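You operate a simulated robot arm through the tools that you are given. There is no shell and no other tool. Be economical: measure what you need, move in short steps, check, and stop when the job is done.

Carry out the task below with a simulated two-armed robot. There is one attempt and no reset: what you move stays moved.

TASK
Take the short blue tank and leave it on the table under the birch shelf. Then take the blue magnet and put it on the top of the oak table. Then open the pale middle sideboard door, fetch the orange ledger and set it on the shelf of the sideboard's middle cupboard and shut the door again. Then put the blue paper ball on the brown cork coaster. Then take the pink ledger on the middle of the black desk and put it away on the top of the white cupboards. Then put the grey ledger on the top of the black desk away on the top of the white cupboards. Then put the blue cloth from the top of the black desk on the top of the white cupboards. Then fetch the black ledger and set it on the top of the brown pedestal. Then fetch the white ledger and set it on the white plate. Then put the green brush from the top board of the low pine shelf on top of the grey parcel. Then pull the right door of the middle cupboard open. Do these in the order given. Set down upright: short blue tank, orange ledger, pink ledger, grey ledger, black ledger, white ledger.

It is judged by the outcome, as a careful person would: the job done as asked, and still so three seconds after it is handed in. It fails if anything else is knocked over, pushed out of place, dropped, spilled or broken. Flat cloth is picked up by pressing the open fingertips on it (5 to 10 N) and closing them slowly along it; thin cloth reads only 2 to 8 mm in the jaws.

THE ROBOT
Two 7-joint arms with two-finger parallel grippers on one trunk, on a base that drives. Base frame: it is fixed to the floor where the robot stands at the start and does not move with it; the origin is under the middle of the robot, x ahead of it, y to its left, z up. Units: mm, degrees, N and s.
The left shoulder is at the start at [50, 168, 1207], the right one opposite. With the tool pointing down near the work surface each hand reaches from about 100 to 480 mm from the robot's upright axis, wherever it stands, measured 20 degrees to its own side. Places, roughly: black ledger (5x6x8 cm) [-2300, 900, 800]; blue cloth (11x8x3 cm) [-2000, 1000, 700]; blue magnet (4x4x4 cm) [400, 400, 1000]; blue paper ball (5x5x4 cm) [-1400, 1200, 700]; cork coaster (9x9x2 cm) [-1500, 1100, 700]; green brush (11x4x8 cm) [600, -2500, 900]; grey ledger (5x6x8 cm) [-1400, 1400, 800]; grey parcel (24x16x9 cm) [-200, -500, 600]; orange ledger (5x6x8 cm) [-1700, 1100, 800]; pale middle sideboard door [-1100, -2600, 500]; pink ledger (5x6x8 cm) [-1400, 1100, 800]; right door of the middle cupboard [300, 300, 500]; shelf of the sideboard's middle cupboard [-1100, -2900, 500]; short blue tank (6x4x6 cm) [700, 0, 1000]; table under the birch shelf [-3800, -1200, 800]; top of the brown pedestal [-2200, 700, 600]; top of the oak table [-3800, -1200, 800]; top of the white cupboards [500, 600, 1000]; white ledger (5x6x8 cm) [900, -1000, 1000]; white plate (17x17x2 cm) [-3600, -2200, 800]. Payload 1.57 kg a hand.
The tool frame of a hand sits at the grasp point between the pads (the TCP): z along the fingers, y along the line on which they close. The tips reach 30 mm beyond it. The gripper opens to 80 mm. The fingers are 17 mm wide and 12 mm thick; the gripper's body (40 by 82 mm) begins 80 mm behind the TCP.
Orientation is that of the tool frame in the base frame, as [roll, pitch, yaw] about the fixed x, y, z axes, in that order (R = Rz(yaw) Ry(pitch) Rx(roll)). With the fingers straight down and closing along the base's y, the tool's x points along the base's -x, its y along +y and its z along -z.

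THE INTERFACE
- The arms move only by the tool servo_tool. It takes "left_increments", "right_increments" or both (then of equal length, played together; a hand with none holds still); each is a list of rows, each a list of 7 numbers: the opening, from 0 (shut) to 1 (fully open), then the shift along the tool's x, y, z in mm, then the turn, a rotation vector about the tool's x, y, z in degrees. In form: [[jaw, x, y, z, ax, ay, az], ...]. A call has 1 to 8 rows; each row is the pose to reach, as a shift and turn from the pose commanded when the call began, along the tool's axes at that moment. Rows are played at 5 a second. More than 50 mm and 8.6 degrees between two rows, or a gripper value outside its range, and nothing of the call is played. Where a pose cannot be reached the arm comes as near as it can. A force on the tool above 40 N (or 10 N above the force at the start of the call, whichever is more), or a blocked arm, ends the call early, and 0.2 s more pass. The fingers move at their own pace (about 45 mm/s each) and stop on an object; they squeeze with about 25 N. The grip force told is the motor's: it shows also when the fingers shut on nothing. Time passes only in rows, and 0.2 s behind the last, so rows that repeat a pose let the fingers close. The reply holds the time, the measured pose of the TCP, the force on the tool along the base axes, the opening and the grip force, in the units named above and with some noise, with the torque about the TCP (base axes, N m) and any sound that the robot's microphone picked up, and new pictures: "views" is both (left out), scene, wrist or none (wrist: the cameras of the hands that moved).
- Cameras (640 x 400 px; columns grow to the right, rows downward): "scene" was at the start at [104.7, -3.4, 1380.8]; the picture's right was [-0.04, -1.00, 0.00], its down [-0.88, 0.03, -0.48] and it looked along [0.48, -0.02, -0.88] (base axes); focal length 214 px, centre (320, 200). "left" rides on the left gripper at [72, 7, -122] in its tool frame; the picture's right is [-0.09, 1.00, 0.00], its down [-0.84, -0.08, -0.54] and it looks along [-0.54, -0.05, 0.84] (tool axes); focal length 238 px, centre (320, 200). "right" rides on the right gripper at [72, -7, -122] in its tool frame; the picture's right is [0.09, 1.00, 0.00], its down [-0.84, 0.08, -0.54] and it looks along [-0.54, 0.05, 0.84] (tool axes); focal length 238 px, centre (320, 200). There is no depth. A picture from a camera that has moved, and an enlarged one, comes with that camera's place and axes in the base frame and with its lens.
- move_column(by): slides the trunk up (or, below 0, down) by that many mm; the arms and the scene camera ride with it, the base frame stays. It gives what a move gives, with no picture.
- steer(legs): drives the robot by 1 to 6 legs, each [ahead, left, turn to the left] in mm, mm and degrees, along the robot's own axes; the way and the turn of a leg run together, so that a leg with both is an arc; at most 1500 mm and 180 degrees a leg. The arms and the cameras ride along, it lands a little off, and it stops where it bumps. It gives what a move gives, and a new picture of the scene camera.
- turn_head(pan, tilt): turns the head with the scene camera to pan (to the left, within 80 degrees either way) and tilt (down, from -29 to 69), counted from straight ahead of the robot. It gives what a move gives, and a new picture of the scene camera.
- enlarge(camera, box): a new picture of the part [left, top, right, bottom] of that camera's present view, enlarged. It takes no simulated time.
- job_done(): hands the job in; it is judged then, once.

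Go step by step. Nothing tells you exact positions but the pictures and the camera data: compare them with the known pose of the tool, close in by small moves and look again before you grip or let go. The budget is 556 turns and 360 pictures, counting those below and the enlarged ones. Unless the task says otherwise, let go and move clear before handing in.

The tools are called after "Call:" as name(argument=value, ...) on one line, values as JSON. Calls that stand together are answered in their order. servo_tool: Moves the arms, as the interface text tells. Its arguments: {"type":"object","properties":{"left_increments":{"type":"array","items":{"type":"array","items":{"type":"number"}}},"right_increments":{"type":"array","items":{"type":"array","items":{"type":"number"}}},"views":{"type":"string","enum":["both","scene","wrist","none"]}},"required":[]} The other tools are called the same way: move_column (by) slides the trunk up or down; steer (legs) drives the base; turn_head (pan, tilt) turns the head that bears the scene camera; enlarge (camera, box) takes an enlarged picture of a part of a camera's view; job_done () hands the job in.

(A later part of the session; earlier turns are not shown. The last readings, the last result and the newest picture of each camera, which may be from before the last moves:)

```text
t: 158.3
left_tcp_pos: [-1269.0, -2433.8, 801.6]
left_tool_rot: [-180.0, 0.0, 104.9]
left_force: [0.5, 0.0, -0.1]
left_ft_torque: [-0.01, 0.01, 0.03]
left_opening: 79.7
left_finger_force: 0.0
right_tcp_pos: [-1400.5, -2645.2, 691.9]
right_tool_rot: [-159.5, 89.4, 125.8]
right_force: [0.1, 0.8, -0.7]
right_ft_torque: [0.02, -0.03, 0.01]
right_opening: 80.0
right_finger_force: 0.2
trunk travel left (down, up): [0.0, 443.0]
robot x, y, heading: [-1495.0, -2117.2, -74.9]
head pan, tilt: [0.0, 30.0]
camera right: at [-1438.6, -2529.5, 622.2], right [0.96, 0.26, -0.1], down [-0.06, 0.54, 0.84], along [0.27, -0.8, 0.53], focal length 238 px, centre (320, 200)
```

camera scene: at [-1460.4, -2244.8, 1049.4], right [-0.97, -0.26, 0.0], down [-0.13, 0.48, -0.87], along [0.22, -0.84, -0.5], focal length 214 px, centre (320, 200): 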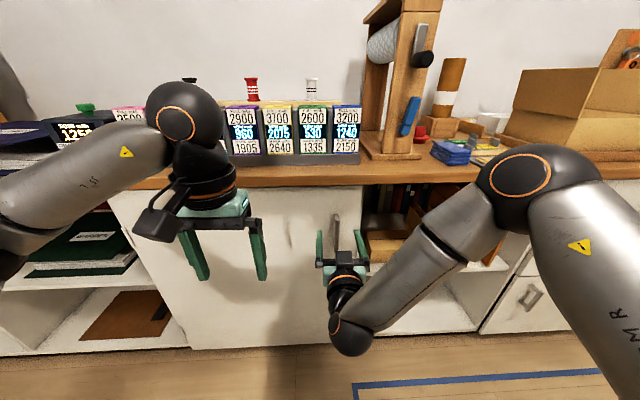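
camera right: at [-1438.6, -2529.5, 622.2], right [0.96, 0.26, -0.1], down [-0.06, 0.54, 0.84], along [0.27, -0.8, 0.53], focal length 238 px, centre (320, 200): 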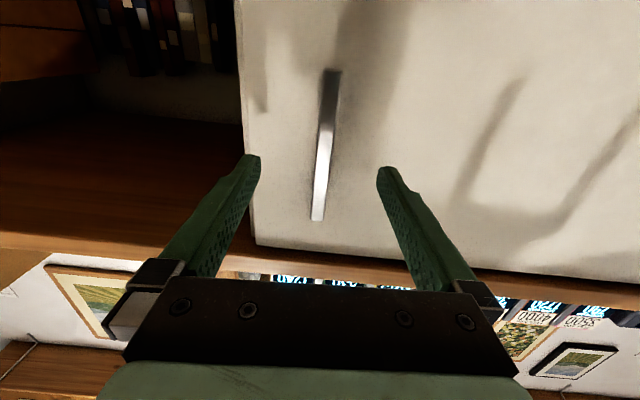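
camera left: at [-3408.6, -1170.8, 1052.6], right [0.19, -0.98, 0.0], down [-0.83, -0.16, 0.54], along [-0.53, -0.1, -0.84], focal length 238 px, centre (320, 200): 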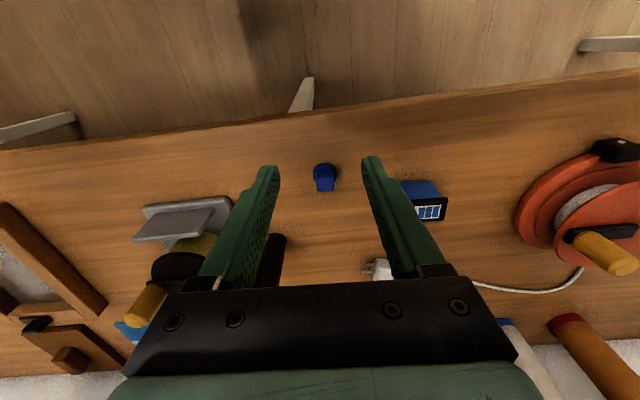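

Handle at (-1387, -2689, 680), 46 mm ahead of the TCP. Advance 33 mm and close.

Call:
servo_tool(right_increments=[[1, 5, 1, 15, 0, 0, 0], [1, 8, 1, 25, 0, 0, 0], [1, 8, 1, 33, 0, 0, 0], [1, 8, 1, 33, 0, 0, 0]], views="wrist")

```text
t: 159.3
left_tcp_pos: [-1270.0, -2432.9, 800.7]
left_tool_rot: [-179.9, -0.1, 105.0]
left_force: [0.2, -0.7, -0.5]
left_ft_torque: [0.01, 0.01, 0.03]
left_opening: 80.1
left_finger_force: 0.1
right_tcp_pos: [-1389.5, -2677.9, 684.9]
right_tool_rot: [-158.9, 89.3, 126.4]
right_force: [1.1, 0.0, 0.5]
right_ft_torque: [0.02, 0.02, 0.02]
right_opening: 80.1
right_finger_force: 0.0
trunk travel left (down, up): [0.0, 443.0]
robot x, y, heading: [-1496.5, -2118.4, -75.2]
head pan, tilt: [0.0, 30.0]
camera right: at [-1429.3, -2561.5, 614.8], right [0.96, 0.26, -0.1], down [-0.06, 0.54, 0.84], along [0.27, -0.8, 0.53], focal length 238 px, centre (320, 200)
```

right: 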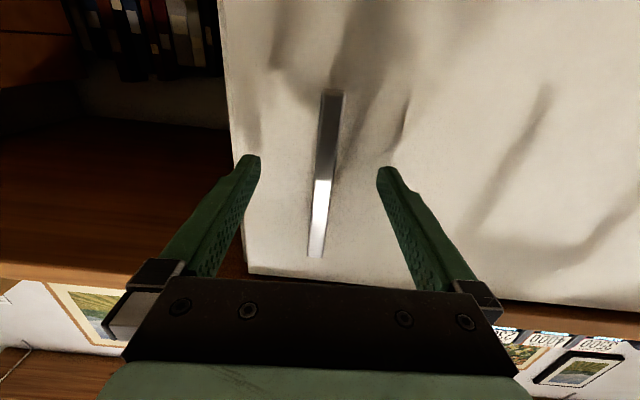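

Call:
servo_tool(right_increments=[[0, 0, 0, 0, 0, 0, 0], [0, 0, 0, 0, 0, 0, 0], [0, 0, 0, 0, 0, 0, 0], [0, 0, 0, 0, 0, 0, 0], [0, 0, 0, 0, 0, 0, 0], [0, 0, 0, 0, 0, 0, 0]], views="wrist")

```text
t: 160.7
left_tcp_pos: [-1268.6, -2433.7, 802.1]
left_tool_rot: [-180.0, 0.1, 105.0]
left_force: [-0.2, 0.0, 0.0]
left_ft_torque: [0.01, 0.0, 0.01]
left_opening: 79.9
left_finger_force: 0.0
right_tcp_pos: [-1388.3, -2677.2, 684.7]
right_tool_rot: [-168.0, 89.4, 117.5]
right_force: [6.9, 2.1, -0.3]
right_ft_torque: [0.14, -0.52, 0.38]
right_opening: 12.3
right_finger_force: 29.1
trunk travel left (down, up): [0.0, 443.0]
robot x, y, heading: [-1490.4, -2116.7, -74.8]
head pan, tilt: [0.0, 30.0]
camera right: at [-1428.2, -2560.8, 615.0], right [0.96, 0.27, -0.09], down [-0.07, 0.53, 0.84], along [0.28, -0.8, 0.53], focal length 238 px, centre (320, 200)
```

right: 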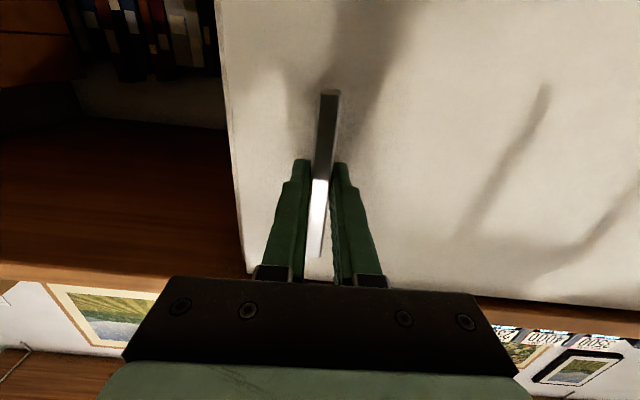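

Handle gripped. I'll pull the door open along its arc with the arm for the first degrees.

Call:
servo_tool(right_increments=[[0, 0, 0.5, -17, 2, 0, 0], [0, 0, 1.2, -35, 4, 0, 0], [0, 0, 2.7, -52, 6, 0, 0], [0, 0, 4.8, -69, 8, 0, 0], [0, 0, 7.5, -86, 10, 0, 0]], views="wrist")

```text
t: 161.9
left_tcp_pos: [-1268.5, -2433.9, 802.4]
left_tool_rot: [-179.9, 0.0, 105.0]
left_force: [-0.1, -0.4, 0.3]
left_ft_torque: [0.0, 0.02, -0.01]
left_opening: 79.8
left_finger_force: 0.1
right_tcp_pos: [-1401.9, -2592.7, 685.4]
right_tool_rot: [-149.9, 89.4, 125.4]
right_force: [16.9, 2.5, 1.4]
right_ft_torque: [0.39, -0.44, 0.48]
right_opening: 12.3
right_finger_force: 29.6
trunk travel left (down, up): [0.0, 443.0]
robot x, y, heading: [-1495.8, -2118.4, -75.2]
head pan, tilt: [0.0, 30.0]
camera right: at [-1421.4, -2471.5, 614.6], right [0.99, 0.1, -0.1], down [0.03, 0.54, 0.84], along [0.13, -0.84, 0.53], focal length 238 px, centre (320, 200)
```

right: 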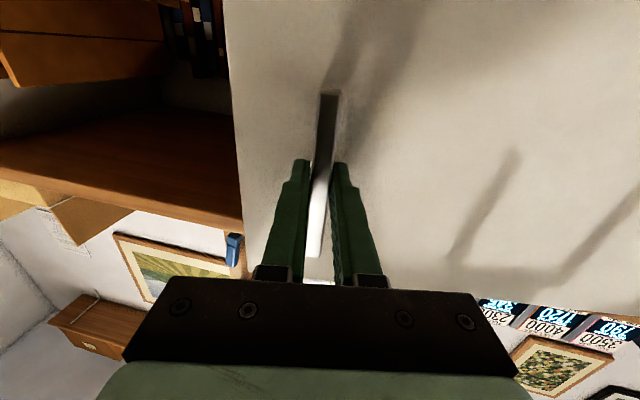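

The door swings. Now continue opening by arcing the base about the hinge, checking forces.

Call:
steer(legs=[[-39, 55, -5]])

```text
t: 162.9
left_tcp_pos: [-1253.5, -2402.5, 802.7]
left_tool_rot: [179.9, 0.0, 99.9]
left_force: [-0.2, 0.1, 0.4]
left_ft_torque: [0.03, -0.01, -0.04]
left_opening: 80.0
left_finger_force: 0.0
right_tcp_pos: [-1405.3, -2548.8, 684.8]
right_tool_rot: [-135.1, 89.4, 134.8]
right_force: [-13.5, 0.7, 1.4]
right_ft_torque: [-0.54, -0.47, 0.2]
right_opening: 12.8
right_finger_force: 29.7
trunk travel left (down, up): [0.0, 443.0]
robot x, y, heading: [-1447.9, -2071.0, -79.9]
head pan, tilt: [0.0, 30.0]
camera scene: at [-1427.8, -2197.4, 1049.4], right [-0.99, -0.17, 0.0], down [-0.09, 0.49, -0.87], along [0.15, -0.85, -0.5], focal length 214 px, centre (320, 200)
```

scene: 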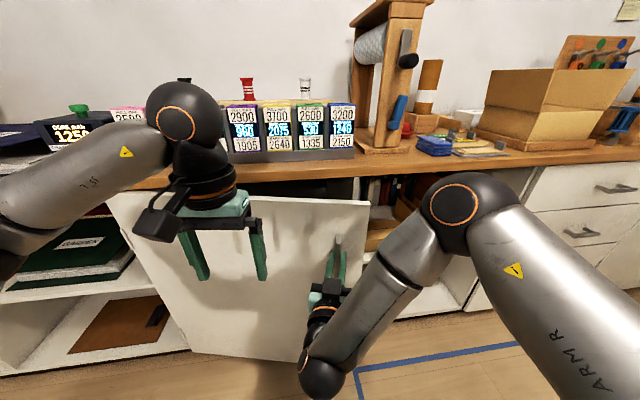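

Call:
steer(legs=[[-59, 75, -8]])

```text
t: 164.0
left_tcp_pos: [-1232.7, -2360.1, 802.6]
left_tool_rot: [-180.0, 0.0, 91.9]
left_force: [0.0, -0.8, 0.0]
left_ft_torque: [0.03, -0.01, -0.02]
left_opening: 79.9
left_finger_force: 0.0
right_tcp_pos: [-1402.2, -2487.1, 684.9]
right_tool_rot: [-138.2, 89.4, 123.9]
right_force: [12.6, 0.5, 0.3]
right_ft_torque: [-0.02, -0.53, 0.4]
right_opening: 13.1
right_finger_force: 30.2
trunk travel left (down, up): [0.0, 443.0]
robot x, y, heading: [-1380.8, -2006.5, -88.1]
head pan, tilt: [0.0, 30.0]
camera scene: at [-1376.9, -2133.8, 1049.3], right [-1.0, -0.04, 0.0], down [-0.02, 0.5, -0.87], along [0.03, -0.87, -0.5], focal length 214 px, centre (320, 200)
```

scene: 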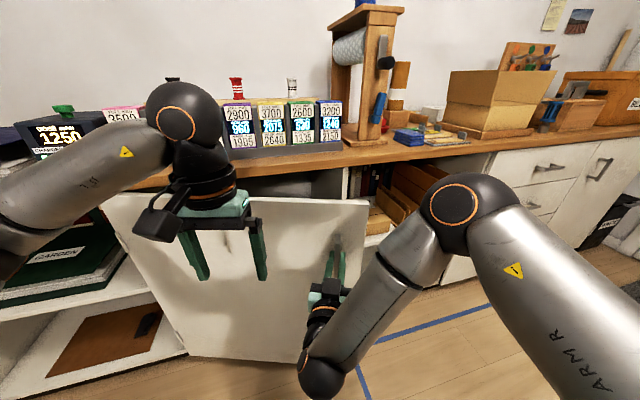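

Call:
steer(legs=[[-59, 79, -8], [-59, 78, -8]])

```text
t: 165.7
left_tcp_pos: [-1188.1, -2306.8, 801.5]
left_tool_rot: [180.0, 0.0, 80.7]
left_force: [-0.8, -0.6, 0.1]
left_ft_torque: [0.03, -0.01, 0.0]
left_opening: 80.2
left_finger_force: 0.0
right_tcp_pos: [-1385.7, -2397.1, 683.6]
right_tool_rot: [-123.1, 89.4, 126.7]
right_force: [-0.7, 0.1, -1.8]
right_ft_torque: [-0.48, -0.43, 0.27]
right_opening: 13.5
right_finger_force: 30.0
trunk travel left (down, up): [0.0, 443.0]
robot x, y, heading: [-1265.0, -1927.6, -99.5]
head pan, tilt: [0.0, 30.0]
stopped in leg 2: the force on the tool passed its limit (the readings are from after the stop); the commanded pose is now the measured one
camera scene: at [-1285.8, -2056.1, 1049.3], right [-0.99, 0.16, 0.0], down [0.08, 0.49, -0.87], along [-0.14, -0.85, -0.5], focal length 214 px, centre (320, 200)
```

scene: 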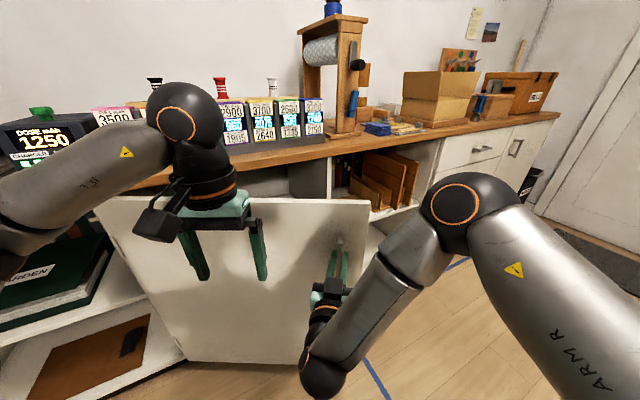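

Call:
steer(legs=[[-73, 74, -8], [-73, 74, -8]])

```text
t: 167.6
left_tcp_pos: [-1125.4, -2225.0, 802.0]
left_tool_rot: [-179.9, -0.1, 66.0]
left_force: [0.0, -0.3, 0.4]
left_ft_torque: [0.0, 0.06, -0.04]
left_opening: 80.0
left_finger_force: 0.0
right_tcp_pos: [-1330.5, -2263.7, 685.7]
right_tool_rot: [179.0, 89.4, 55.6]
right_force: [-0.8, 0.0, -1.1]
right_ft_torque: [-0.26, 0.16, 0.29]
right_opening: 13.3
right_finger_force: 29.7
trunk travel left (down, up): [0.0, 443.0]
robot x, y, heading: [-1097.9, -1838.5, -113.9]
head pan, tilt: [0.0, 30.0]
stopped in leg 2: the force on the tool passed its limit (the readings are from after the stop); the commanded pose is now the measured one
camera scene: at [-1155.2, -1958.9, 1049.4], right [-0.91, 0.41, 0.0], down [0.2, 0.46, -0.87], along [-0.35, -0.79, -0.5], focal length 214 px, centre (320, 200)
```

scene: 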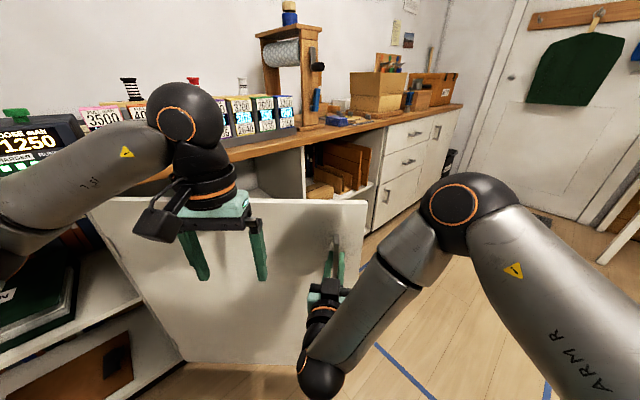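

Call:
steer(legs=[[-72, 75, -8], [-72, 75, -8]])

```text
t: 169.5
left_tcp_pos: [-1029.3, -2160.8, 801.7]
left_tool_rot: [-179.9, -0.1, 49.6]
left_force: [-0.3, -0.6, 0.5]
left_ft_torque: [0.04, -0.02, 0.0]
left_opening: 80.0
left_finger_force: 0.1
right_tcp_pos: [-1236.4, -2142.8, 684.9]
right_tool_rot: [177.8, 89.6, 38.5]
right_force: [16.8, -17.0, -2.4]
right_ft_torque: [0.43, 0.27, 0.4]
right_opening: 13.2
right_finger_force: 30.0
trunk travel left (down, up): [0.0, 443.0]
robot x, y, heading: [-897.1, -1796.5, -130.2]
head pan, tilt: [0.0, 30.0]
camera scene: at [-982.3, -1897.7, 1049.3], right [-0.76, 0.65, 0.0], down [0.32, 0.38, -0.87], along [-0.56, -0.66, -0.5], focal length 214 px, centre (320, 200)
```

scene: 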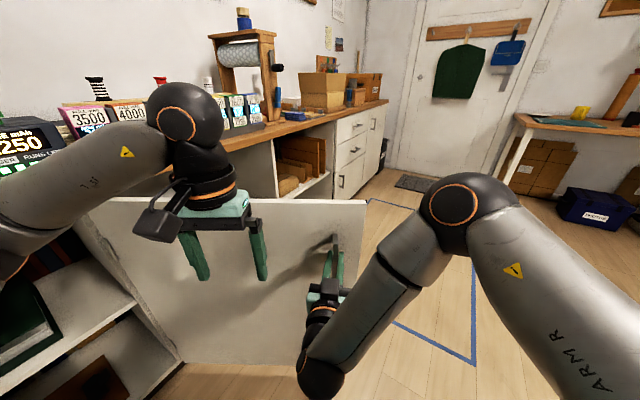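

The door is about 60° open. A little more with the arm, then I'll release the handle and back the hand off.

Call:
servo_tool(right_increments=[[0, 0, 2, -19, 2, 0, 0], [0, 0, 5, -38, 4, 0, 0], [0, 0, 8.5, -57, 6, 0, 0], [0, 0, 13, -76, 8, 0, 0]], views="none")

Call:
servo_tool(right_increments=[[0.5, 0, 0, 0, 0, 0, 0], [0.8, 0, 0, 0, 0, 0, 0], [0.8, 0, 0, 0, 0, 0, 0]], views="wrist")

```text
t: 170.3
left_tcp_pos: [-1029.6, -2160.1, 801.8]
left_tool_rot: [-180.0, 0.0, 49.5]
left_force: [-0.4, -0.8, -0.2]
left_ft_torque: [0.0, -0.01, 0.02]
left_opening: 80.1
left_finger_force: 0.2
right_tcp_pos: [-1195.2, -2107.6, 685.4]
right_tool_rot: [-149.4, 89.1, 64.7]
right_force: [-3.1, 4.5, -2.9]
right_ft_torque: [-0.44, -0.06, 0.26]
right_opening: 13.3
right_finger_force: 29.6
right hand out of reach, approached as far as the arm can: row 4
trunk travel left (down, up): [0.0, 443.0]
robot x, y, heading: [-898.4, -1794.9, -130.4]
head pan, tilt: [0.0, 30.0]
stopped in row 4 (right hand): the force on the tool passed its limit (the readings are from after the stop); the commanded pose is now the measured one
```

```text
t: 171.2
left_tcp_pos: [-1030.7, -2159.6, 801.8]
left_tool_rot: [-180.0, -0.1, 49.7]
left_force: [0.5, -0.5, -0.6]
left_ft_torque: [0.01, 0.02, 0.0]
left_opening: 80.0
left_finger_force: 0.1
right_tcp_pos: [-1194.3, -2108.0, 684.7]
right_tool_rot: [-145.1, 89.1, 69.0]
right_force: [0.0, -0.1, 0.1]
right_ft_torque: [-0.03, 0.01, 0.01]
right_opening: 64.0
right_finger_force: 0.0
trunk travel left (down, up): [0.0, 443.0]
robot x, y, heading: [-897.0, -1797.7, -130.2]
head pan, tilt: [0.0, 30.0]
camera right: at [-1095.9, -2032.7, 615.7], right [0.56, -0.82, -0.1], down [0.49, 0.23, 0.84], along [-0.67, -0.52, 0.53], focal length 238 px, centre (320, 200)
```

right: 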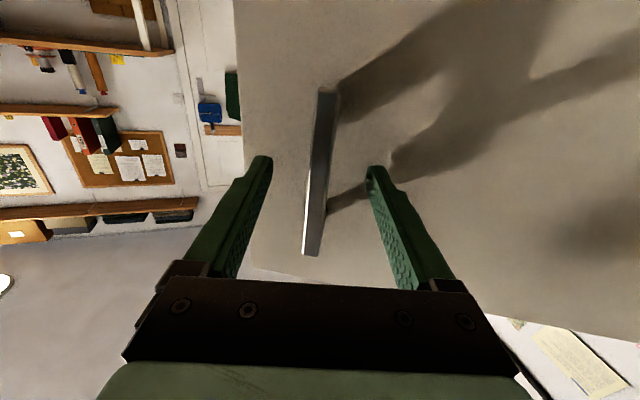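

The handle is free between the fingers. Back off 60 mm to clear it.

Call:
steer(legs=[[-60, 0, 0]])

Call:
turn_head(pan=80, tilt=50)

Call:
turn_head(pan=-80, tilt=45)

```text
t: 172.1
left_tcp_pos: [-991.1, -2116.1, 801.5]
left_tool_rot: [180.0, -0.1, 49.7]
left_force: [0.0, -0.4, -0.1]
left_ft_torque: [0.01, -0.03, 0.04]
left_opening: 79.7
left_finger_force: 0.0
right_tcp_pos: [-1155.2, -2061.7, 685.5]
right_tool_rot: [-145.1, 89.0, 68.9]
right_force: [-0.1, -0.3, 0.0]
right_ft_torque: [0.02, -0.03, -0.01]
right_opening: 64.0
right_finger_force: 0.1
trunk travel left (down, up): [0.0, 443.0]
robot x, y, heading: [-861.3, -1752.1, -130.1]
head pan, tilt: [0.0, 30.0]
camera scene: at [-944.9, -1851.1, 1049.4], right [-0.76, 0.65, 0.0], down [0.32, 0.38, -0.87], along [-0.56, -0.66, -0.5], focal length 214 px, centre (320, 200)
```

scene: 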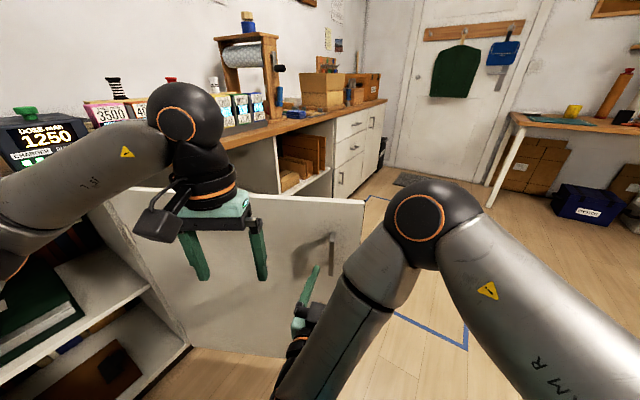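

```text
t: 173.7
left_tcp_pos: [-990.8, -2115.8, 802.4]
left_tool_rot: [179.9, -0.1, 49.7]
left_force: [0.0, -0.7, -0.6]
left_ft_torque: [0.01, -0.01, -0.01]
left_opening: 79.9
left_finger_force: 0.2
right_tcp_pos: [-1154.8, -2061.7, 685.4]
right_tool_rot: [-145.1, 89.1, 69.0]
right_force: [-0.7, -0.5, -0.1]
right_ft_torque: [0.01, 0.03, 0.0]
right_opening: 64.1
right_finger_force: 0.0
trunk travel left (down, up): [0.0, 443.0]
robot x, y, heading: [-861.2, -1750.6, -130.3]
head pan, tilt: [80.0, 50.0]
camera scene: at [-837.2, -1841.4, 1019.9], right [-0.77, -0.64, 0.0], down [-0.49, 0.59, -0.64], along [0.41, -0.49, -0.77], focal length 214 px, centre (320, 200)
```

scene: 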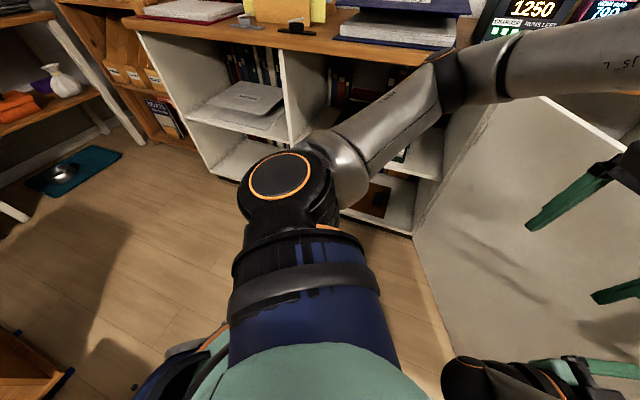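

```text
t: 176.1
left_tcp_pos: [-992.4, -2116.1, 802.1]
left_tool_rot: [-180.0, 0.0, 49.7]
left_force: [-0.6, 1.1, 0.0]
left_ft_torque: [0.0, 0.01, 0.01]
left_opening: 80.2
left_finger_force: 0.0
right_tcp_pos: [-1154.6, -2063.0, 685.1]
right_tool_rot: [-145.4, 89.1, 68.9]
right_force: [-0.5, -0.6, 0.1]
right_ft_torque: [0.0, 0.0, 0.01]
right_opening: 64.1
right_finger_force: 0.0
trunk travel left (down, up): [0.0, 443.0]
robot x, y, heading: [-859.3, -1749.3, -130.4]
head pan, tilt: [-80.0, 45.0]
camera scene: at [-956.6, -1741.1, 1026.8], right [0.5, 0.86, 0.0], down [0.61, -0.36, -0.71], along [-0.61, 0.36, -0.71], focal length 214 px, centre (320, 200)
```

scene: 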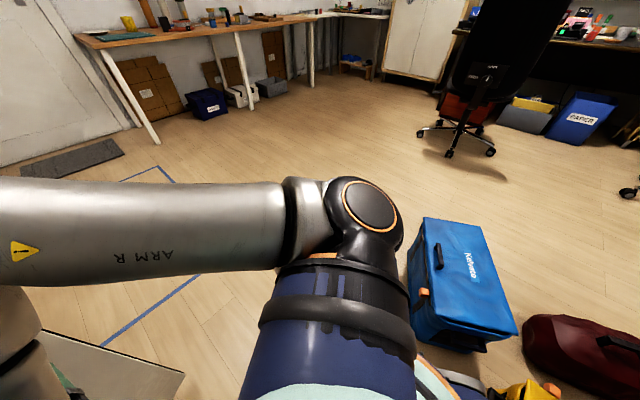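

There's room behind me (blue bag ~500 mm off). I'll back off, turn to face the desk side, and slide along between door and bags.

Call:
steer(legs=[[-120, 0, 0], [0, 0, -62], [0, 0, -62]])

Call:
turn_head(pan=0, tilt=45)

```text
t: 182.8
left_tcp_pos: [-1008.1, -1344.5, 801.6]
left_tool_rot: [-180.0, -0.1, -75.3]
left_force: [-0.5, -0.5, -0.7]
left_ft_torque: [-0.01, -0.01, -0.02]
left_opening: 79.8
left_finger_force: 0.1
right_tcp_pos: [-870.6, -1240.9, 685.3]
right_tool_rot: [-145.2, 89.1, -56.0]
right_force: [-0.6, -0.2, 0.3]
right_ft_torque: [0.0, -0.01, 0.01]
right_opening: 64.1
right_finger_force: 0.0
trunk travel left (down, up): [0.0, 443.0]
robot x, y, heading: [-785.5, -1662.5, 104.8]
head pan, tilt: [-80.0, 45.0]
camera scene: at [-721.0, -1589.4, 1026.8], right [0.42, -0.91, 0.0], down [-0.64, -0.3, -0.71], along [0.64, 0.3, -0.71], focal length 214 px, centre (320, 200)
```

scene: 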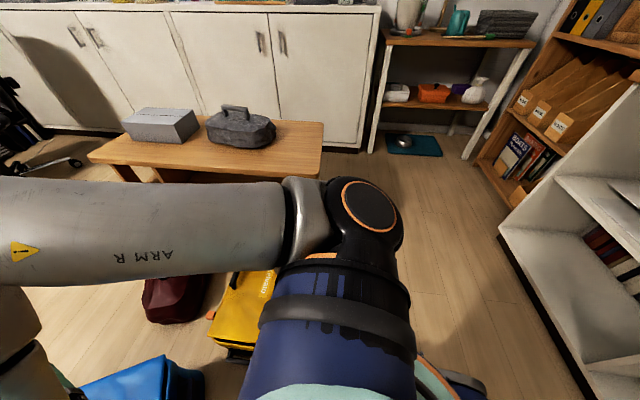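

```text
t: 184.4
left_tcp_pos: [-1007.8, -1345.0, 800.8]
left_tool_rot: [180.0, -0.1, -75.2]
left_force: [-0.7, -0.6, 0.2]
left_ft_torque: [-0.02, 0.03, -0.03]
left_opening: 79.9
left_finger_force: 0.1
right_tcp_pos: [-870.6, -1239.7, 685.3]
right_tool_rot: [-145.4, 89.2, -56.1]
right_force: [-0.1, -0.1, -0.7]
right_ft_torque: [-0.05, -0.01, 0.0]
right_opening: 64.0
right_finger_force: 0.1
trunk travel left (down, up): [0.0, 443.0]
robot x, y, heading: [-785.3, -1661.3, 104.9]
head pan, tilt: [0.0, 45.0]
camera scene: at [-815.6, -1544.8, 1026.8], right [0.97, 0.25, 0.0], down [0.18, -0.68, -0.71], along [-0.18, 0.68, -0.71], focal length 214 px, centre (320, 200)
```

scene: 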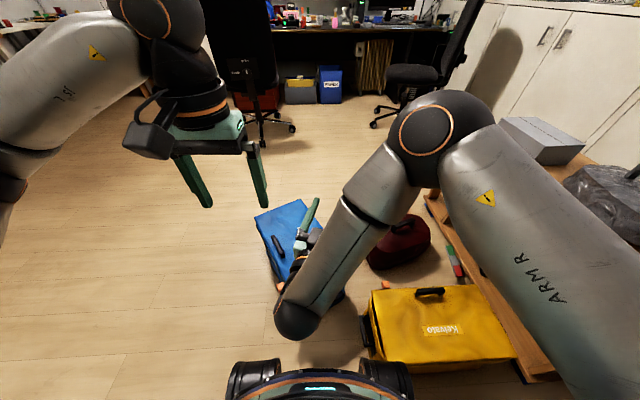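

Clear view: I'll slide left, past the blue bag, and go up to the desk, with the right tool tilted up to 45°.

Call:
servo_tool(right_increments=[[1, -15, 0, 0, 0, 8, 0], [1, -30, 0, 0, 0, 16, 0], [1, -50, 0, 0, 0, 24, 0], [1, -70, 0, 0, 0, 32, 0], [1, -90, 0, 0, 0, 40, 0], [1, -110, 0, 0, 0, 45, 0]], views="none")

Call:
steer(legs=[[0, 500, 0], [200, 250, 0], [1150, 0, 0], [0, -600, 0]])

Call:
move_column(by=225)

Call:
turn_head(pan=0, tilt=25)

```text
t: 185.8
left_tcp_pos: [-1007.5, -1345.3, 801.3]
left_tool_rot: [-179.9, -0.1, -75.2]
left_force: [0.3, -0.1, 0.5]
left_ft_torque: [-0.01, 0.01, -0.01]
left_opening: 79.9
left_finger_force: 0.1
right_tcp_pos: [-873.3, -1241.1, 795.3]
right_tool_rot: [-179.3, 44.2, -90.2]
right_force: [0.8, 0.9, 0.7]
right_ft_torque: [0.0, 0.0, 0.02]
right_opening: 79.9
right_finger_force: 0.1
trunk travel left (down, up): [0.0, 443.0]
robot x, y, heading: [-786.6, -1661.4, 104.8]
head pan, tilt: [0.0, 45.0]
```

```text
t: 198.7
left_tcp_pos: [-1511.6, -93.7, 802.2]
left_tool_rot: [-180.0, -0.1, -72.9]
left_force: [0.1, 0.2, -0.2]
left_ft_torque: [-0.01, 0.0, -0.03]
left_opening: 79.8
left_finger_force: 0.0
right_tcp_pos: [-1380.0, 17.1, 795.6]
right_tool_rot: [-179.4, 44.4, -88.0]
right_force: [-0.2, 0.1, 0.1]
right_ft_torque: [-0.03, -0.01, 0.02]
right_opening: 79.8
right_finger_force: 0.1
trunk travel left (down, up): [0.0, 443.0]
robot x, y, heading: [-1274.5, -400.8, 107.2]
head pan, tilt: [0.0, 45.0]
camera scene: at [-1310.9, -285.2, 1026.8], right [0.96, 0.3, 0.0], down [0.21, -0.68, -0.71], along [-0.21, 0.68, -0.71], focal length 214 px, centre (320, 200)
```

scene: 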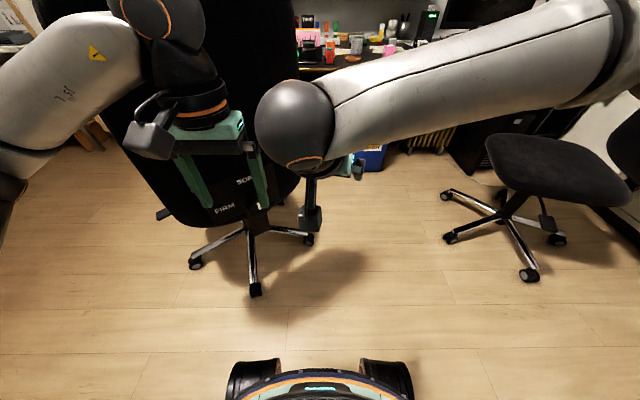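

```text
t: 201.1
left_tcp_pos: [-1511.8, -94.5, 1027.2]
left_tool_rot: [180.0, -0.1, -72.8]
left_force: [-0.3, 0.0, 0.0]
left_ft_torque: [0.01, 0.0, 0.02]
left_opening: 80.0
left_finger_force: 0.0
right_tcp_pos: [-1380.3, 16.1, 1019.3]
right_tool_rot: [-179.3, 44.3, -87.8]
right_force: [-0.2, 1.0, 0.5]
right_ft_torque: [0.01, 0.05, -0.03]
right_opening: 79.8
right_finger_force: 0.1
trunk travel left (down, up): [-225.0, 218.0]
robot x, y, heading: [-1275.1, -400.4, 106.8]
head pan, tilt: [0.0, 45.0]
```

```text
t: 201.9
left_tcp_pos: [-1511.5, -92.9, 1026.7]
left_tool_rot: [-180.0, -0.1, -72.8]
left_force: [0.8, 0.6, -0.3]
left_ft_torque: [-0.02, 0.01, -0.01]
left_opening: 79.9
left_finger_force: 0.0
right_tcp_pos: [-1380.9, 16.7, 1021.1]
right_tool_rot: [-179.2, 44.3, -88.0]
right_force: [-0.1, -0.5, -0.2]
right_ft_torque: [0.0, -0.02, -0.02]
right_opening: 80.1
right_finger_force: 0.0
trunk travel left (down, up): [-225.0, 218.0]
robot x, y, heading: [-1274.5, -395.9, 107.1]
head pan, tilt: [0.0, 25.0]
camera scene: at [-1314.1, -274.9, 1282.3], right [0.96, 0.3, 0.0], down [0.13, -0.4, -0.91], along [-0.27, 0.87, -0.42], focal length 214 px, centre (320, 200)
```

scene: 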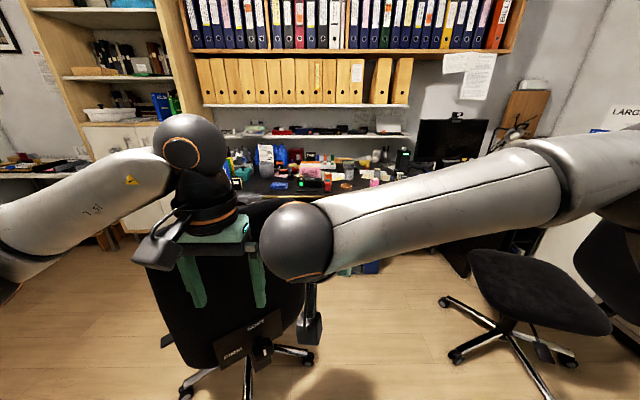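

The gap between the two chairs lies to my right, around u≈-1020. I'll sidestep there and go forward a bit.

Call:
steer(legs=[[0, -310, 0], [350, 0, -0.8]])

Call:
enlarge(camera="scene", box=[120, 120, 520, 370])

```text
t: 205.8
left_tcp_pos: [-1305.3, 323.2, 1027.2]
left_tool_rot: [179.9, 0.0, -73.9]
left_force: [-0.6, -0.5, -1.0]
left_ft_torque: [0.0, -0.01, 0.03]
left_opening: 80.1
left_finger_force: 0.3
right_tcp_pos: [-1171.2, 431.2, 1021.0]
right_tool_rot: [-179.3, 44.3, -89.1]
right_force: [0.1, -0.2, 0.7]
right_ft_torque: [0.01, 0.0, -0.02]
right_opening: 79.9
right_finger_force: 0.1
trunk travel left (down, up): [-225.0, 218.0]
robot x, y, heading: [-1074.3, 15.6, 105.9]
head pan, tilt: [0.0, 25.0]
camera scene: at [-1110.3, 137.7, 1282.5], right [0.96, 0.28, 0.0], down [0.12, -0.41, -0.91], along [-0.25, 0.87, -0.42], focal length 214 px, centre (320, 200)
```

scene: 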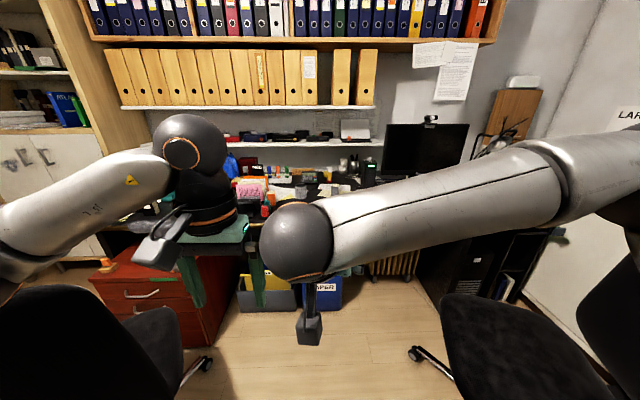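

```text
1.60 times, centred on (320, 245) of scene
camera zoom: at [-1110.3, 137.7, 1282.5], right [0.96, 0.28, 0.0], down [0.12, -0.41, -0.91], along [-0.25, 0.87, -0.42], focal length 343 px, centre (320, 128)
```

zoom: 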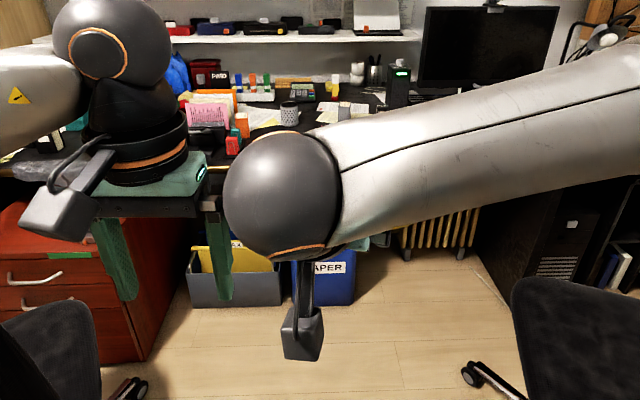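

The right arm blocks the view. I'll fold it back to the upright posture and look again.

Call:
servo_tool(right_increments=[[1, 15, -10, -15, 0, 8, 0], [1, 30, -20, -30, 0, 16, 0], [1, 45, -30, -45, 0, 24, 0], [1, 60, -40, -60, 0, 32, 0], [1, 70, -50, -75, 0, 40, 0], [1, 75, -60, -85, 0, 45, 0]], views="scene")

```text
t: 207.2
left_tcp_pos: [-1304.8, 323.8, 1027.9]
left_tool_rot: [-180.0, 0.0, -74.0]
left_force: [0.2, 0.2, -0.6]
left_ft_torque: [-0.02, -0.04, 0.02]
left_opening: 79.9
left_finger_force: 0.1
right_tcp_pos: [-1109.0, 316.1, 1030.2]
right_tool_rot: [-179.5, -0.7, -89.5]
right_force: [0.0, -0.4, -0.6]
right_ft_torque: [-0.01, 0.05, -0.02]
right_opening: 80.0
right_finger_force: 0.1
trunk travel left (down, up): [-225.0, 218.0]
robot x, y, heading: [-1075.1, 12.2, 105.9]
head pan, tilt: [0.0, 25.0]
camera scene: at [-1110.3, 137.8, 1282.5], right [0.96, 0.28, 0.0], down [0.12, -0.41, -0.91], along [-0.25, 0.87, -0.42], focal length 214 px, centre (320, 200)
```

scene: 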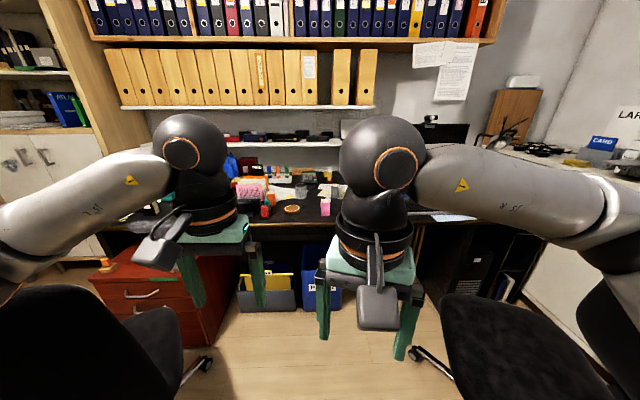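

Call:
servo_tool(right_increments=[[1, 0, -40, 0, 0, 0, -5], [1, 0, -80, 0, 0, 0, -10], [1, 0, -120, 0, 0, 0, -15], [1, 10, -150, 0, 0, 0, -15]], views="none")

Call:
move_column(by=218)

Call:
turn_head(pan=0, tilt=35)

Call:
enlarge(camera="scene", box=[200, 120, 440, 270])

```text
t: 208.2
left_tcp_pos: [-1303.5, 323.6, 1028.0]
left_tool_rot: [-180.0, 0.0, -73.9]
left_force: [-0.3, -0.5, -0.2]
left_ft_torque: [-0.03, 0.01, 0.01]
left_opening: 79.6
left_finger_force: 0.1
right_tcp_pos: [-960.2, 307.4, 1028.4]
right_tool_rot: [-179.8, -0.8, -74.3]
right_force: [0.8, 0.2, 0.3]
right_ft_torque: [0.03, 0.0, -0.01]
right_opening: 79.9
right_finger_force: 0.0
trunk travel left (down, up): [-225.0, 218.0]
robot x, y, heading: [-1074.3, 13.7, 105.9]
head pan, tilt: [0.0, 25.0]
```

```text
t: 210.6
left_tcp_pos: [-1305.1, 322.6, 1242.3]
left_tool_rot: [180.0, -0.1, -73.8]
left_force: [0.5, 0.8, -0.1]
left_ft_torque: [0.0, 0.01, -0.03]
left_opening: 80.1
left_finger_force: 0.1
right_tcp_pos: [-961.2, 307.9, 1245.8]
right_tool_rot: [-179.7, -0.8, -74.4]
right_force: [-0.5, 0.0, 0.4]
right_ft_torque: [0.01, -0.02, 0.02]
right_opening: 80.1
right_finger_force: 0.0
trunk travel left (down, up): [-443.0, 0.0]
robot x, y, heading: [-1073.8, 8.5, 106.1]
head pan, tilt: [0.0, 25.0]
```

```text
t: 211.3
left_tcp_pos: [-1306.0, 323.5, 1244.6]
left_tool_rot: [-180.0, 0.0, -73.9]
left_force: [0.4, 0.3, 0.4]
left_ft_torque: [0.01, -0.02, -0.02]
left_opening: 80.1
left_finger_force: 0.0
right_tcp_pos: [-961.1, 307.3, 1245.1]
right_tool_rot: [-179.7, -0.8, -74.5]
right_force: [0.6, -0.1, 0.9]
right_ft_torque: [0.01, 0.03, 0.02]
right_opening: 80.1
right_finger_force: 0.0
trunk travel left (down, up): [-443.0, 0.0]
robot x, y, heading: [-1075.1, 9.3, 106.0]
head pan, tilt: [0.0, 35.0]
camera scene: at [-1110.2, 134.2, 1484.3], right [0.96, 0.28, 0.0], down [0.16, -0.55, -0.82], along [-0.23, 0.79, -0.57], focal length 214 px, centre (320, 200)
```

scene: 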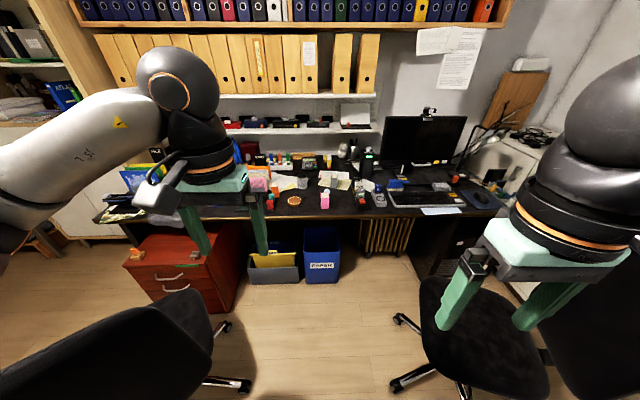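

```text
2.67 times, centred on (320, 195) of scene
camera zoom: at [-1110.2, 134.2, 1484.3], right [0.96, 0.28, 0.0], down [0.16, -0.55, -0.82], along [-0.23, 0.79, -0.57], focal length 572 px, centre (320, 213)
```

zoom: 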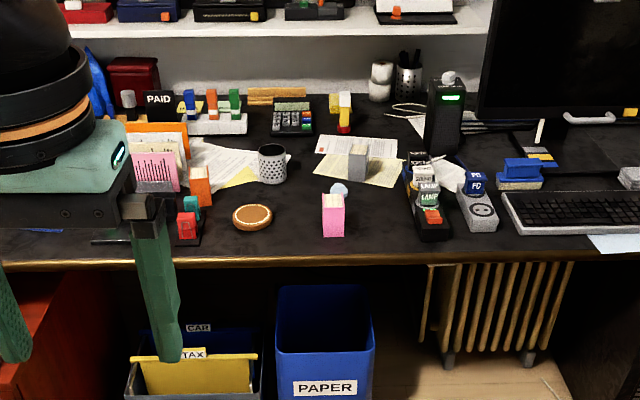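

Now I see the ledgers: orange at about (-1686, 1127), pink near (-1356, 1076), grey behind, cork coaster and blue ball. I'll drive straight between the chairs up to the desk.

Call:
steer(legs=[[620, 0, 0]])

Call:
turn_head(pan=15, tilt=50)

```text
t: 214.7
left_tcp_pos: [-1484.8, 911.3, 1244.7]
left_tool_rot: [-180.0, -0.1, -73.2]
left_force: [0.0, -0.6, 0.7]
left_ft_torque: [-0.04, -0.04, 0.01]
left_opening: 80.0
left_finger_force: 0.2
right_tcp_pos: [-1140.6, 900.8, 1244.7]
right_tool_rot: [-179.8, -0.8, -73.8]
right_force: [-0.1, 0.2, -0.7]
right_ft_torque: [-0.04, 0.03, -0.01]
right_opening: 79.6
right_finger_force: 0.1
trunk travel left (down, up): [-443.0, 0.0]
robot x, y, heading: [-1251.7, 600.5, 106.9]
head pan, tilt: [0.0, 35.0]
camera scene: at [-1287.0, 724.4, 1484.2], right [0.96, 0.29, 0.0], down [0.17, -0.55, -0.82], along [-0.24, 0.78, -0.57], focal length 214 px, centre (320, 200)
```

scene: 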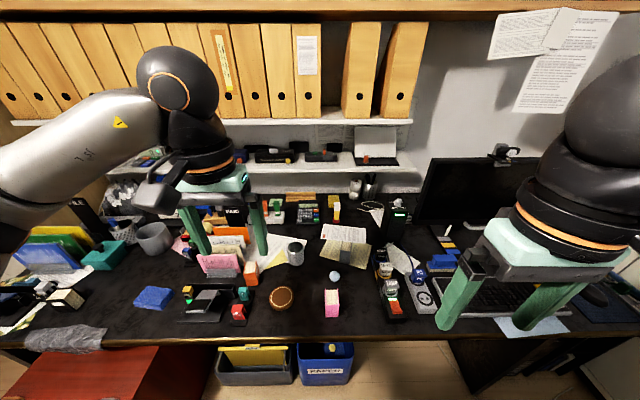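

```text
t: 215.5
left_tcp_pos: [-1485.8, 910.5, 1244.5]
left_tool_rot: [-179.9, 0.0, -73.1]
left_force: [0.5, -0.2, -0.5]
left_ft_torque: [-0.02, 0.01, 0.06]
left_opening: 80.1
left_finger_force: 0.1
right_tcp_pos: [-1139.7, 899.4, 1246.1]
right_tool_rot: [-179.6, -0.8, -73.7]
right_force: [0.1, 0.7, -1.2]
right_ft_torque: [0.0, 0.01, -0.01]
right_opening: 79.8
right_finger_force: 0.1
trunk travel left (down, up): [-443.0, 0.0]
robot x, y, heading: [-1245.4, 602.8, 106.8]
head pan, tilt: [15.0, 50.0]
camera scene: at [-1301.9, 705.1, 1462.6], right [0.85, 0.53, 0.0], down [0.4, -0.65, -0.64], along [-0.34, 0.55, -0.77], focal length 214 px, centre (320, 200)
```

scene: 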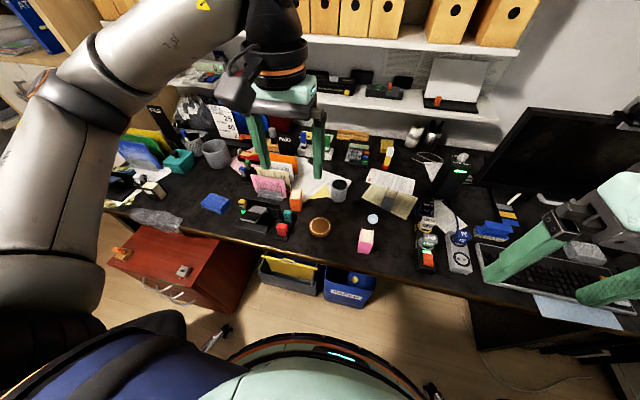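

Call:
enlarge(camera="scene", box=[220, 120, 420, 260])

Call:
enlarge(camera="scene", box=[80, 90, 280, 230])

```text
2.86 times, centred on (320, 190) of scene
camera zoom: at [-1301.9, 705.1, 1462.6], right [0.85, 0.53, 0.0], down [0.4, -0.65, -0.64], along [-0.34, 0.55, -0.77], focal length 613 px, centre (320, 229)
```

zoom: 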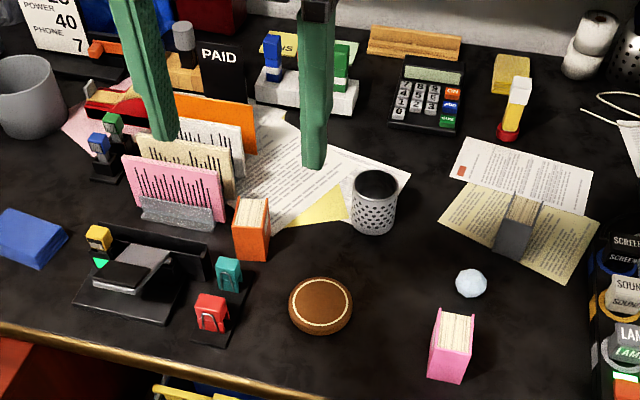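

```text
2.86 times, centred on (180, 160) of scene
camera zoom: at [-1301.9, 705.1, 1462.6], right [0.85, 0.53, 0.0], down [0.4, -0.65, -0.64], along [-0.34, 0.55, -0.77], focal length 613 px, centre (720, 314)
```

zoom: 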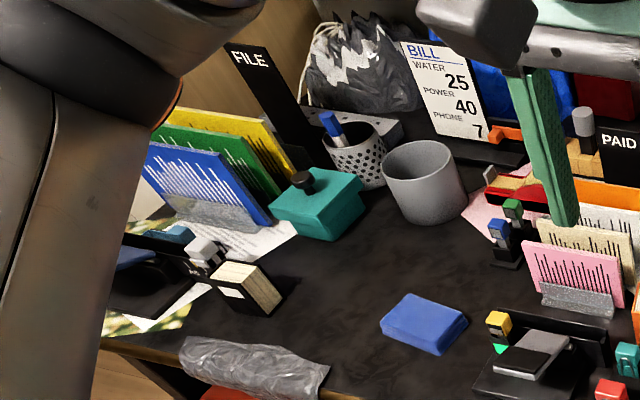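

The orange ledger stands at about (-1681, 1133), spine toward me, with a pink letter stand close at its left. I'll drive 90 mm nearer and bring the left hand above it for a look.

Call:
steer(legs=[[90, 0, 0]])

Call:
servo_tool(left_increments=[[1, -25, 22, 20, 0, 0, 0], [1, -50, 44, 40, 0, 0, 0], [1, -75, 66, 60, 0, 0, 0], [1, -100, 88, 80, 0, 0, 0], [1, -118, 108, 100, 0, 0, 0], [1, -125, 120, 130, 0, 0, 0], [1, -125, 120, 150, 0, 0, 0]], views="wrist")

```text
t: 216.6
left_tcp_pos: [-1510.7, 994.8, 1244.3]
left_tool_rot: [180.0, -0.1, -73.1]
left_force: [-1.2, 0.7, -0.4]
left_ft_torque: [-0.06, 0.01, -0.02]
left_opening: 80.3
left_finger_force: 0.1
right_tcp_pos: [-1167.8, 983.7, 1245.8]
right_tool_rot: [-179.7, -0.8, -73.4]
right_force: [0.7, 0.3, 0.4]
right_ft_torque: [-0.02, -0.02, 0.01]
right_opening: 79.8
right_finger_force: 0.0
trunk travel left (down, up): [-443.0, 0.0]
robot x, y, heading: [-1274.3, 686.5, 107.1]
head pan, tilt: [15.0, 50.0]
camera scene: at [-1328.1, 789.4, 1462.4], right [0.85, 0.53, 0.0], down [0.41, -0.65, -0.64], along [-0.34, 0.54, -0.77], focal length 214 px, centre (320, 200)
```

scene: 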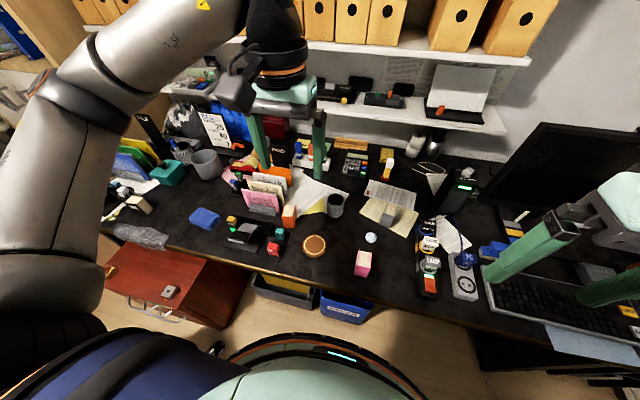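

```text
t: 218.2
left_tcp_pos: [-1662.1, 1076.5, 1093.9]
left_tool_rot: [179.9, 0.0, -73.0]
left_force: [0.1, 1.2, 0.1]
left_ft_torque: [0.0, -0.02, -0.01]
left_opening: 80.0
left_finger_force: 0.1
right_tcp_pos: [-1167.9, 984.6, 1245.9]
right_tool_rot: [-179.6, -0.8, -73.6]
right_force: [0.4, -0.5, -0.2]
right_ft_torque: [0.0, 0.02, 0.01]
right_opening: 79.9
right_finger_force: 0.0
trunk travel left (down, up): [-443.0, 0.0]
robot x, y, heading: [-1277.2, 685.4, 107.2]
head pan, tilt: [15.0, 50.0]
camera left: at [-1646.9, 1006.7, 1216.8], right [-0.98, -0.2, 0.0], down [-0.17, 0.82, 0.54], along [-0.11, 0.53, -0.84], focal length 238 px, centre (320, 200)
```

left: 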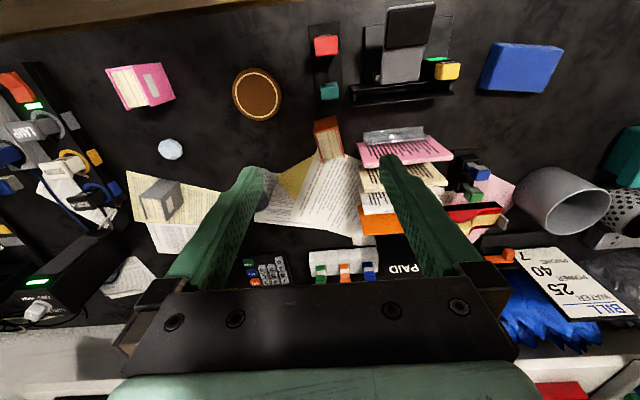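

Orange ledger at (-1684, 1128), its depth axis heading ≈122°. I'll turn the left tool to that heading, tilt it 45° forward and come to a pre-grasp pose.

Call:
servo_tool(left_increments=[[0.85, 10, -7, 40, 0, 0, -7.5], [0.85, 19, -14, 80, 0, 0, -15], [0.85, 19, -14, 94, 0, 0, -15]], views="none")

Call:
servo_tool(left_increments=[[0.85, 0, 0, 10, 0, -8, 0], [0.85, 0, 0, 20, 0, -16, 0], [0.85, 0, 0, 40, 0, -24, 0], [0.85, 0, 0, 60, 0, -32, 0], [0.85, 0, 0, 80, 0, -40, 0], [0.85, 0, 0, 100, 0, -45, 0], [0.85, 0, 0, 110, 0, -45, 0]], views="both")

```text
t: 219.0
left_tcp_pos: [-1641.2, 1063.5, 1000.2]
left_tool_rot: [180.0, 0.0, -57.9]
left_force: [0.1, -0.1, -0.1]
left_ft_torque: [0.0, 0.04, -0.01]
left_opening: 67.7
left_finger_force: 0.1
right_tcp_pos: [-1167.6, 982.6, 1245.6]
right_tool_rot: [-179.6, -0.7, -73.5]
right_force: [0.2, -0.3, 0.1]
right_ft_torque: [-0.02, -0.01, 0.0]
right_opening: 79.8
right_finger_force: 0.1
trunk travel left (down, up): [-443.0, 0.0]
robot x, y, heading: [-1273.8, 689.6, 107.0]
head pan, tilt: [15.0, 50.0]
```

```text
t: 220.6
left_tcp_pos: [-1610.6, 1064.7, 893.1]
left_tool_rot: [-177.0, 42.0, -57.5]
left_force: [0.4, -0.6, -1.0]
left_ft_torque: [0.01, -0.03, -0.02]
left_opening: 68.2
left_finger_force: 0.1
left hand out of reach, approached as far as the arm can: row 6, 7
right_tcp_pos: [-1167.3, 983.2, 1246.2]
right_tool_rot: [-179.7, -0.8, -73.5]
right_force: [-0.4, 0.2, 0.2]
right_ft_torque: [0.0, 0.0, -0.03]
right_opening: 80.2
right_finger_force: 0.1
trunk travel left (down, up): [-443.0, 0.0]
robot x, y, heading: [-1278.7, 688.8, 107.1]
head pan, tilt: [15.0, 50.0]
camera scene: at [-1328.1, 788.3, 1462.5], right [0.85, 0.53, 0.0], down [0.41, -0.65, -0.64], along [-0.34, 0.54, -0.77], focal length 214 px, centre (320, 200)
camera left: at [-1548.6, 944.8, 936.1], right [-0.89, -0.45, 0.02], down [-0.1, 0.24, 0.97], along [-0.44, 0.86, -0.26], focal length 238 px, centre (320, 200)
```

scene: 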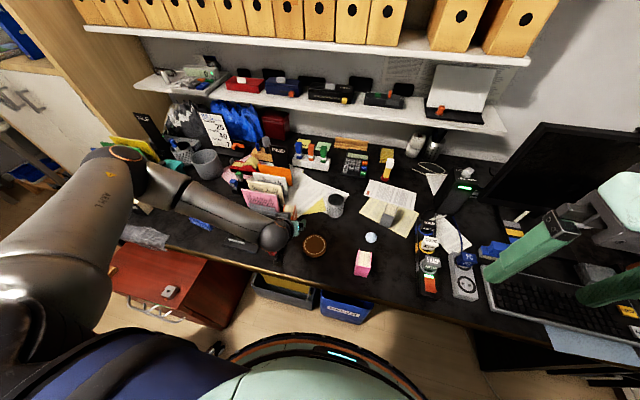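
left: 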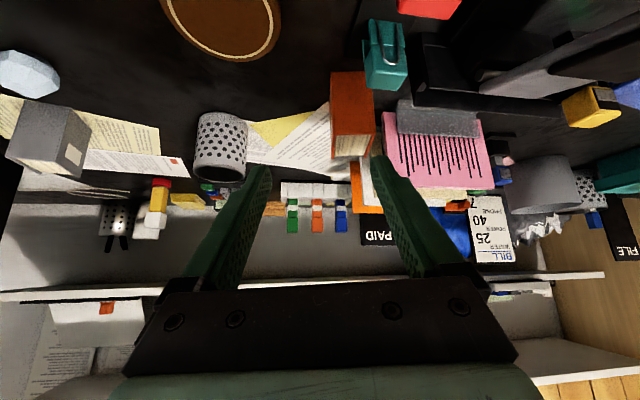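

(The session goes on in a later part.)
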